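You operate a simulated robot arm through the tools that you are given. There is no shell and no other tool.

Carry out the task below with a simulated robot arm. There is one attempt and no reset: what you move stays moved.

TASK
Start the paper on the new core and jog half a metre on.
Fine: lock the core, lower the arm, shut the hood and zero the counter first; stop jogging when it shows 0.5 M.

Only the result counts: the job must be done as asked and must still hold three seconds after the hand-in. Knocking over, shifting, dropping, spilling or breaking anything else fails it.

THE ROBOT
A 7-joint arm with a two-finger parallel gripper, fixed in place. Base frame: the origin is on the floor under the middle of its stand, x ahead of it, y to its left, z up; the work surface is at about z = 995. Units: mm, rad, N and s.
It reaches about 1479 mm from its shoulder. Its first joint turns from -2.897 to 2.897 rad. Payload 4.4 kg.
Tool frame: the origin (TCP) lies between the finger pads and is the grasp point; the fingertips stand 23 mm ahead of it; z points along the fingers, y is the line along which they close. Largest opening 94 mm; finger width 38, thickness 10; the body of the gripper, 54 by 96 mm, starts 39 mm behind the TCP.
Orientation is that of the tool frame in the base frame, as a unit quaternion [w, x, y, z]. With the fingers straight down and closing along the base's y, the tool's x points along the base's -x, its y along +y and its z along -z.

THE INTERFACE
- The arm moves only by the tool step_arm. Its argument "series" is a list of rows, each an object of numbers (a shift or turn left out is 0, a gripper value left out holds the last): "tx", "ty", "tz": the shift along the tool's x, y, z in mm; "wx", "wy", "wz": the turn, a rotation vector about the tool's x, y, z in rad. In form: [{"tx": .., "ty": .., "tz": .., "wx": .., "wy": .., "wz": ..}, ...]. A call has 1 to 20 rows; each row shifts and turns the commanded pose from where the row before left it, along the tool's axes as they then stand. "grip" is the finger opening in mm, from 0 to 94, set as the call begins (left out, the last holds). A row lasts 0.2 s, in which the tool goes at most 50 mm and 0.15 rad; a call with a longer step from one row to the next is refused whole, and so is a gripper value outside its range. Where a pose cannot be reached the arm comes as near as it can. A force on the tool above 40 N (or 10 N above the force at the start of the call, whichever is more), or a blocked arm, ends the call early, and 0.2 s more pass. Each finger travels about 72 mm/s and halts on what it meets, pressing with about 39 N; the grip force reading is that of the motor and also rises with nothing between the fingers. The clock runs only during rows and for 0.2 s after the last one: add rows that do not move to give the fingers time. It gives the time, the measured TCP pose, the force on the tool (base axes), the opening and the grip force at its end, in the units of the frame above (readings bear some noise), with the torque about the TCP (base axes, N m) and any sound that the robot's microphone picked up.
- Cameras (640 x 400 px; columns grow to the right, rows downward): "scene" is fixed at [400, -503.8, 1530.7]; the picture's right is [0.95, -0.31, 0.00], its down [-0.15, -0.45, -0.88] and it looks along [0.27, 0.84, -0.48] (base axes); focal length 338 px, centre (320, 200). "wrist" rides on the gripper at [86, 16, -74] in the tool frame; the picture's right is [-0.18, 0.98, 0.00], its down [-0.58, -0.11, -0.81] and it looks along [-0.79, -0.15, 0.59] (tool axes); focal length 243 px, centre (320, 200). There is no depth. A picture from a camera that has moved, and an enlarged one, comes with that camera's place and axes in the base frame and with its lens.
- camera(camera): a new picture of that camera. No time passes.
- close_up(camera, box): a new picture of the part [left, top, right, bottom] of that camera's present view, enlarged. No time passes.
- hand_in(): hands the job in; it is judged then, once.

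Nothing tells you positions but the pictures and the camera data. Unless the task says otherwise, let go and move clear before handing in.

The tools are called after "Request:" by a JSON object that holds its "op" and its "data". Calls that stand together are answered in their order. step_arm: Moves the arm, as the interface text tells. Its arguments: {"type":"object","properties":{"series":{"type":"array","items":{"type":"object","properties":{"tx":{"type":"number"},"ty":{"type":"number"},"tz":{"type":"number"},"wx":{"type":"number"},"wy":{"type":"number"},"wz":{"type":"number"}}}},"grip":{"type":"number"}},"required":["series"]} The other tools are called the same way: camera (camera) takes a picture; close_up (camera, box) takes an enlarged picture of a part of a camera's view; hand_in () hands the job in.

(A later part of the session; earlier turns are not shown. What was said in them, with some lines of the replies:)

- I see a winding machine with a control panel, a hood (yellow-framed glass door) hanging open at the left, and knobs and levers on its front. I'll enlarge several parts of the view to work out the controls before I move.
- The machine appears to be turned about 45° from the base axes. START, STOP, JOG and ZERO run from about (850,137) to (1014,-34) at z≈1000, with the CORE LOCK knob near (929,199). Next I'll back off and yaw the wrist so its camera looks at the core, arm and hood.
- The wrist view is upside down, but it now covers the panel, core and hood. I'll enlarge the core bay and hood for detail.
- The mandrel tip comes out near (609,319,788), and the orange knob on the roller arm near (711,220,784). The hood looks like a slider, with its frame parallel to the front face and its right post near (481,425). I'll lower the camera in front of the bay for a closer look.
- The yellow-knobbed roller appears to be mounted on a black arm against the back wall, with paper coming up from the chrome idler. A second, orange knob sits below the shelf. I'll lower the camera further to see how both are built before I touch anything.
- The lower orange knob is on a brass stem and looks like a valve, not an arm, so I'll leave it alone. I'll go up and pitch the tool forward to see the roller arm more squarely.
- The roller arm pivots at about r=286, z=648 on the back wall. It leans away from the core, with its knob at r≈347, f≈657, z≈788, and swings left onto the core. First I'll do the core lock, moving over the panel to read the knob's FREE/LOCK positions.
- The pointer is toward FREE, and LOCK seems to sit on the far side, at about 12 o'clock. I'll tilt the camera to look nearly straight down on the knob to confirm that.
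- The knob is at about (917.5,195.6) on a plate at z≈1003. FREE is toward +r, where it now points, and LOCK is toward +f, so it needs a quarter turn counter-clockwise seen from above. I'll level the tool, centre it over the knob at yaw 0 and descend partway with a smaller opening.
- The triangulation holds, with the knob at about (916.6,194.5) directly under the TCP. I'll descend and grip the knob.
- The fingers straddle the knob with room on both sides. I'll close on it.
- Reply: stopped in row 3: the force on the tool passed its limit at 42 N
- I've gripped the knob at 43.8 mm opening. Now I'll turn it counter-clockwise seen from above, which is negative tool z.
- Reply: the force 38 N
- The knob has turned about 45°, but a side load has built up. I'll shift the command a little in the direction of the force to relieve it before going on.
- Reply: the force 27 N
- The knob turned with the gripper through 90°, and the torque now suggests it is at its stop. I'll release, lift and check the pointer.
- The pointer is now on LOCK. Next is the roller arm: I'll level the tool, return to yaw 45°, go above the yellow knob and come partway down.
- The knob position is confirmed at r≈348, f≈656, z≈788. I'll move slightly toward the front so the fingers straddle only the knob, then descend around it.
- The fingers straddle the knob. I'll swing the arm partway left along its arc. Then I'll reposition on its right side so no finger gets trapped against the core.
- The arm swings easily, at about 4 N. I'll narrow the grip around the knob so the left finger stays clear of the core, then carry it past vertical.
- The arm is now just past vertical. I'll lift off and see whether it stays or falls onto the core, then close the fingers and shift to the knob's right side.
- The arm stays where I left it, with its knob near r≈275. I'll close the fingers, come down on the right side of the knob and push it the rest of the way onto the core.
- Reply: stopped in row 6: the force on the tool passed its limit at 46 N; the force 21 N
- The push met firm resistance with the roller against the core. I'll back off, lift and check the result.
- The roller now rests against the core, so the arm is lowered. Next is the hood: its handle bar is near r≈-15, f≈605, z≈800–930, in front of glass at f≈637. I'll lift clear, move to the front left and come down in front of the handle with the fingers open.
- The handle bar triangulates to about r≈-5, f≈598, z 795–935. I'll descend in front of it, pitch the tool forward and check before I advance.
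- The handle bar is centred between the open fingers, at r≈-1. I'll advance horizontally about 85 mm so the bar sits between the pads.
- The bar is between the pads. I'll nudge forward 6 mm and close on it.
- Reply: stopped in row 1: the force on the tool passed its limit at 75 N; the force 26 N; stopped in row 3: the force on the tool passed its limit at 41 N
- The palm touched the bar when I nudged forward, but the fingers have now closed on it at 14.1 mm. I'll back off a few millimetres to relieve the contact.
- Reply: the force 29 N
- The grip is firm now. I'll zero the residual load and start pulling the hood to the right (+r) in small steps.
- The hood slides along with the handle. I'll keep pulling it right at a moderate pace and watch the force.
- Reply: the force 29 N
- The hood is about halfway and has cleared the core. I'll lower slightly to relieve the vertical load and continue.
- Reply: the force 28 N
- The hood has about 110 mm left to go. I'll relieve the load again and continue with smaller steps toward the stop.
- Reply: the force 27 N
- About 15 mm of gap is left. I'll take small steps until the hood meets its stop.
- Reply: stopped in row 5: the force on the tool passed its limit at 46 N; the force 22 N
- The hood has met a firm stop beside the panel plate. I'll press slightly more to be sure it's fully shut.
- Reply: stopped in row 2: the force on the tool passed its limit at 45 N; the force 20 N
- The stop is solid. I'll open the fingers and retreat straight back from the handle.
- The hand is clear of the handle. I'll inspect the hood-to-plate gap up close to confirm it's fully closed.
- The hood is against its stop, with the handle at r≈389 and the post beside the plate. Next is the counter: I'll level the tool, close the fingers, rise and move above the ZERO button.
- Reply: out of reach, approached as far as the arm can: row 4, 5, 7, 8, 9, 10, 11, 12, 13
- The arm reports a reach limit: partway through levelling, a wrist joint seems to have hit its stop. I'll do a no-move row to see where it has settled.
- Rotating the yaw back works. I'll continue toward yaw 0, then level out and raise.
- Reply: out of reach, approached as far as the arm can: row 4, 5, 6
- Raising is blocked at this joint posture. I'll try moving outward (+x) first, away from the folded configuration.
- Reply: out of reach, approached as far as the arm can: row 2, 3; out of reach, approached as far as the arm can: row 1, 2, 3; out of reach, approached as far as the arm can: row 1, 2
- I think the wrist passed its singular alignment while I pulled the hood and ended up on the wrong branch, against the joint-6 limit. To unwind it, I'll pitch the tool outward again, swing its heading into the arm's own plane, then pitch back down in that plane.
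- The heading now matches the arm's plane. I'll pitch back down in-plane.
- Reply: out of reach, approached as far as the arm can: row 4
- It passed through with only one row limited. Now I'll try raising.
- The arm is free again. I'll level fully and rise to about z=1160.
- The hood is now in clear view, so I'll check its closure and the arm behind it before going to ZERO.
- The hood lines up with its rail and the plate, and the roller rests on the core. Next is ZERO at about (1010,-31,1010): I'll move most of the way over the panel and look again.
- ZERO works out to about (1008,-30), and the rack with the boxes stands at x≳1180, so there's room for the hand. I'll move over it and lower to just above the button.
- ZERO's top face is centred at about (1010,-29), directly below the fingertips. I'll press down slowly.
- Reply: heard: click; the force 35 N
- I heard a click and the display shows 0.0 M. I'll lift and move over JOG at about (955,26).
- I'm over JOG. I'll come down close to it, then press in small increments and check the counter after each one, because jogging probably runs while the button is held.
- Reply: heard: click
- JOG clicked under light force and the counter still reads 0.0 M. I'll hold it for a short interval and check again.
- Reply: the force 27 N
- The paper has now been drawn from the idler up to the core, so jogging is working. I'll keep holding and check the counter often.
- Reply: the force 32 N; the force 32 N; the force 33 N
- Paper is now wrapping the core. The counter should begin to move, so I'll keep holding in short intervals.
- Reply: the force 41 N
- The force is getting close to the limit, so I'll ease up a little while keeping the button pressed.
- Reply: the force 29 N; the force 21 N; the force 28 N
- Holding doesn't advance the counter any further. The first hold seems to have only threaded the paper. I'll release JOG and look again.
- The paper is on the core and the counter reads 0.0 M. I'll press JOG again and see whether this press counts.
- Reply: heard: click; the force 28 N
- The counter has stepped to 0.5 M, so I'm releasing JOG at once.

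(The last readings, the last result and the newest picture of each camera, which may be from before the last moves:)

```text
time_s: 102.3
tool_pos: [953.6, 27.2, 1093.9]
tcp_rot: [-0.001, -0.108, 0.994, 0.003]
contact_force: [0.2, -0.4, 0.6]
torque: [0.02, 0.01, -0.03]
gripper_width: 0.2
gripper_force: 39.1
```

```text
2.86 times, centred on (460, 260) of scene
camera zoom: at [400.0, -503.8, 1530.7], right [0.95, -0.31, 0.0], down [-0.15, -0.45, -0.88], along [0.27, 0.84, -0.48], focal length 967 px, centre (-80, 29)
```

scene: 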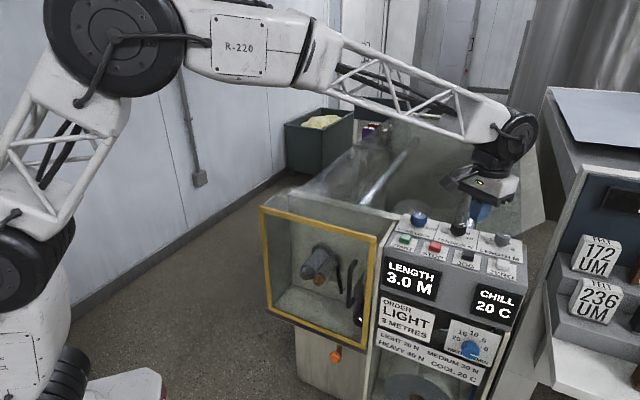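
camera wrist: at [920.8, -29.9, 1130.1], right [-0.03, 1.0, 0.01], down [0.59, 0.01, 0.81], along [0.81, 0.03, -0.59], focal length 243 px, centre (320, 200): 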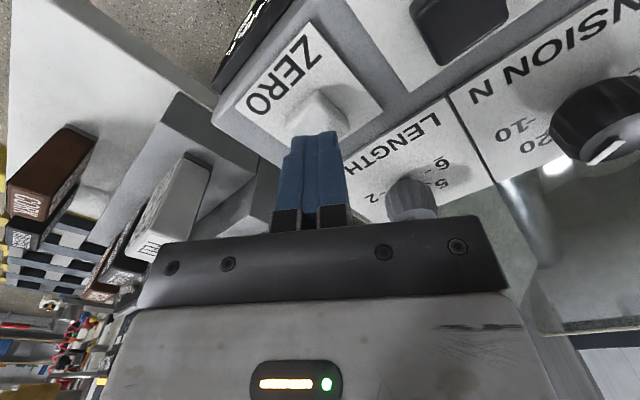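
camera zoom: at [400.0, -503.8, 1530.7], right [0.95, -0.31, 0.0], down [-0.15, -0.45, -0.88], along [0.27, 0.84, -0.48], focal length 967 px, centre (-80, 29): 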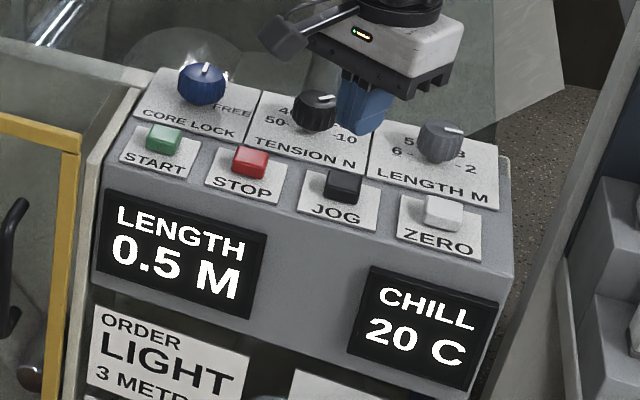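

JOG is released and the counter reads 0.5 M. I'll move the arm up and clear, then check that everything holds.

Request:
{"op": "step_arm", "data": {"series": [{"tz": -40}, {"tz": -40}, {"tz": -40}, {"tz": -40}, {"tz": -40}, {"tx": 40}, {"tx": 40}, {"tx": 30}, {}, {}, {}]}}

Request:
{"op": "camera", "data": {"camera": "scene"}}

Request:
{"op": "close_up", "data": {"camera": "scene", "box": [360, 200, 540, 312]}}

Request:
{"op": "close_up", "data": {"camera": "scene", "box": [250, 190, 410, 360]}}

```text
time_s: 104.7
tool_pos: [846.5, -0.5, 1296.2]
tcp_rot: [0.001, -0.107, 0.994, 0.004]
contact_force: [0.5, 0.2, 0.2]
torque: [0.02, 0.01, 0.02]
gripper_width: 0.0
gripper_force: 39.4
```

```text
taken
```

scene: 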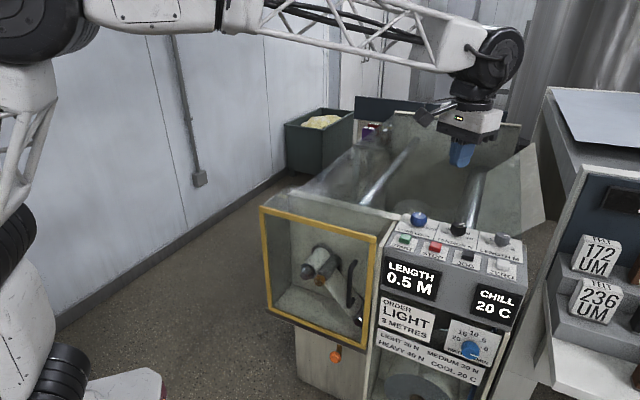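

```text
3.56 times, centred on (450, 256) of scene
camera zoom: at [400.0, -503.8, 1530.7], right [0.95, -0.31, 0.0], down [-0.15, -0.45, -0.88], along [0.27, 0.84, -0.48], focal length 1203 px, centre (-142, 1)
```

zoom: 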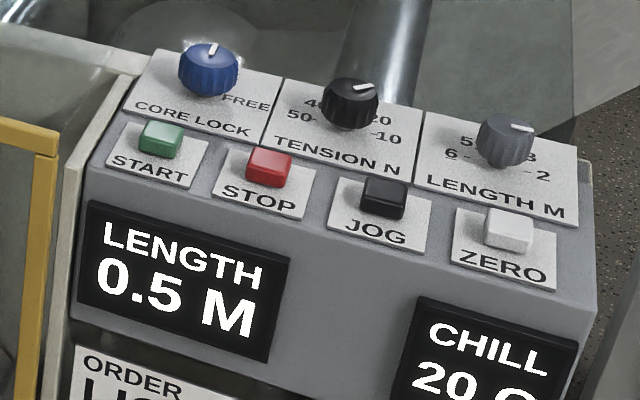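

```text
2.35 times, centred on (330, 275) of scene
camera zoom: at [400.0, -503.8, 1530.7], right [0.95, -0.31, 0.0], down [-0.15, -0.45, -0.88], along [0.27, 0.84, -0.48], focal length 796 px, centre (296, 24)
```

zoom: 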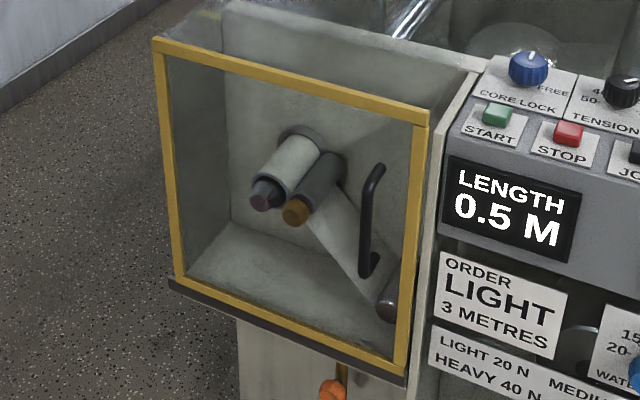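

The counter holds at 0.5 M, the core lock is on LOCK, the arm is down with paper on the core, and the hood is shut. TENSION and LENGTH haven't moved and the arm is clear, so I'm handing in.

Request:
{"op": "hand_in", "data": {}}

```text
The job is handed in.
```

The paper is started on the new core and jogged on. The counter read 0.0 M after zeroing, reads 0.5 M now, and had held there for about two seconds when I handed in.

- **Core lock:** turned a quarter turn from FREE to LOCK before anything else.
- **Arm:** the roller arm is swung over and resting against the core.
- **Hood:** pulled across until it met a firm stop beside the panel plate.
- **Jog:** this took two presses. During the first, about 7 seconds, the paper threaded and wrapped the core but the counter stayed at 0.0 M. During the second the counter jumped straight from 0.0 to 0.5 M, and I released straight away. The display never showed a value in between, so I can't say how close the wound length is to exactly 0.5 m.

I didn't touch START, STOP, TENSION, LENGTH, the water knob or the orange valve under the shelf. While closing the hood, the hand pressed against the handle at up to about 75 N; nothing looked shifted or damaged. The gripper is empty and clear above the machine.
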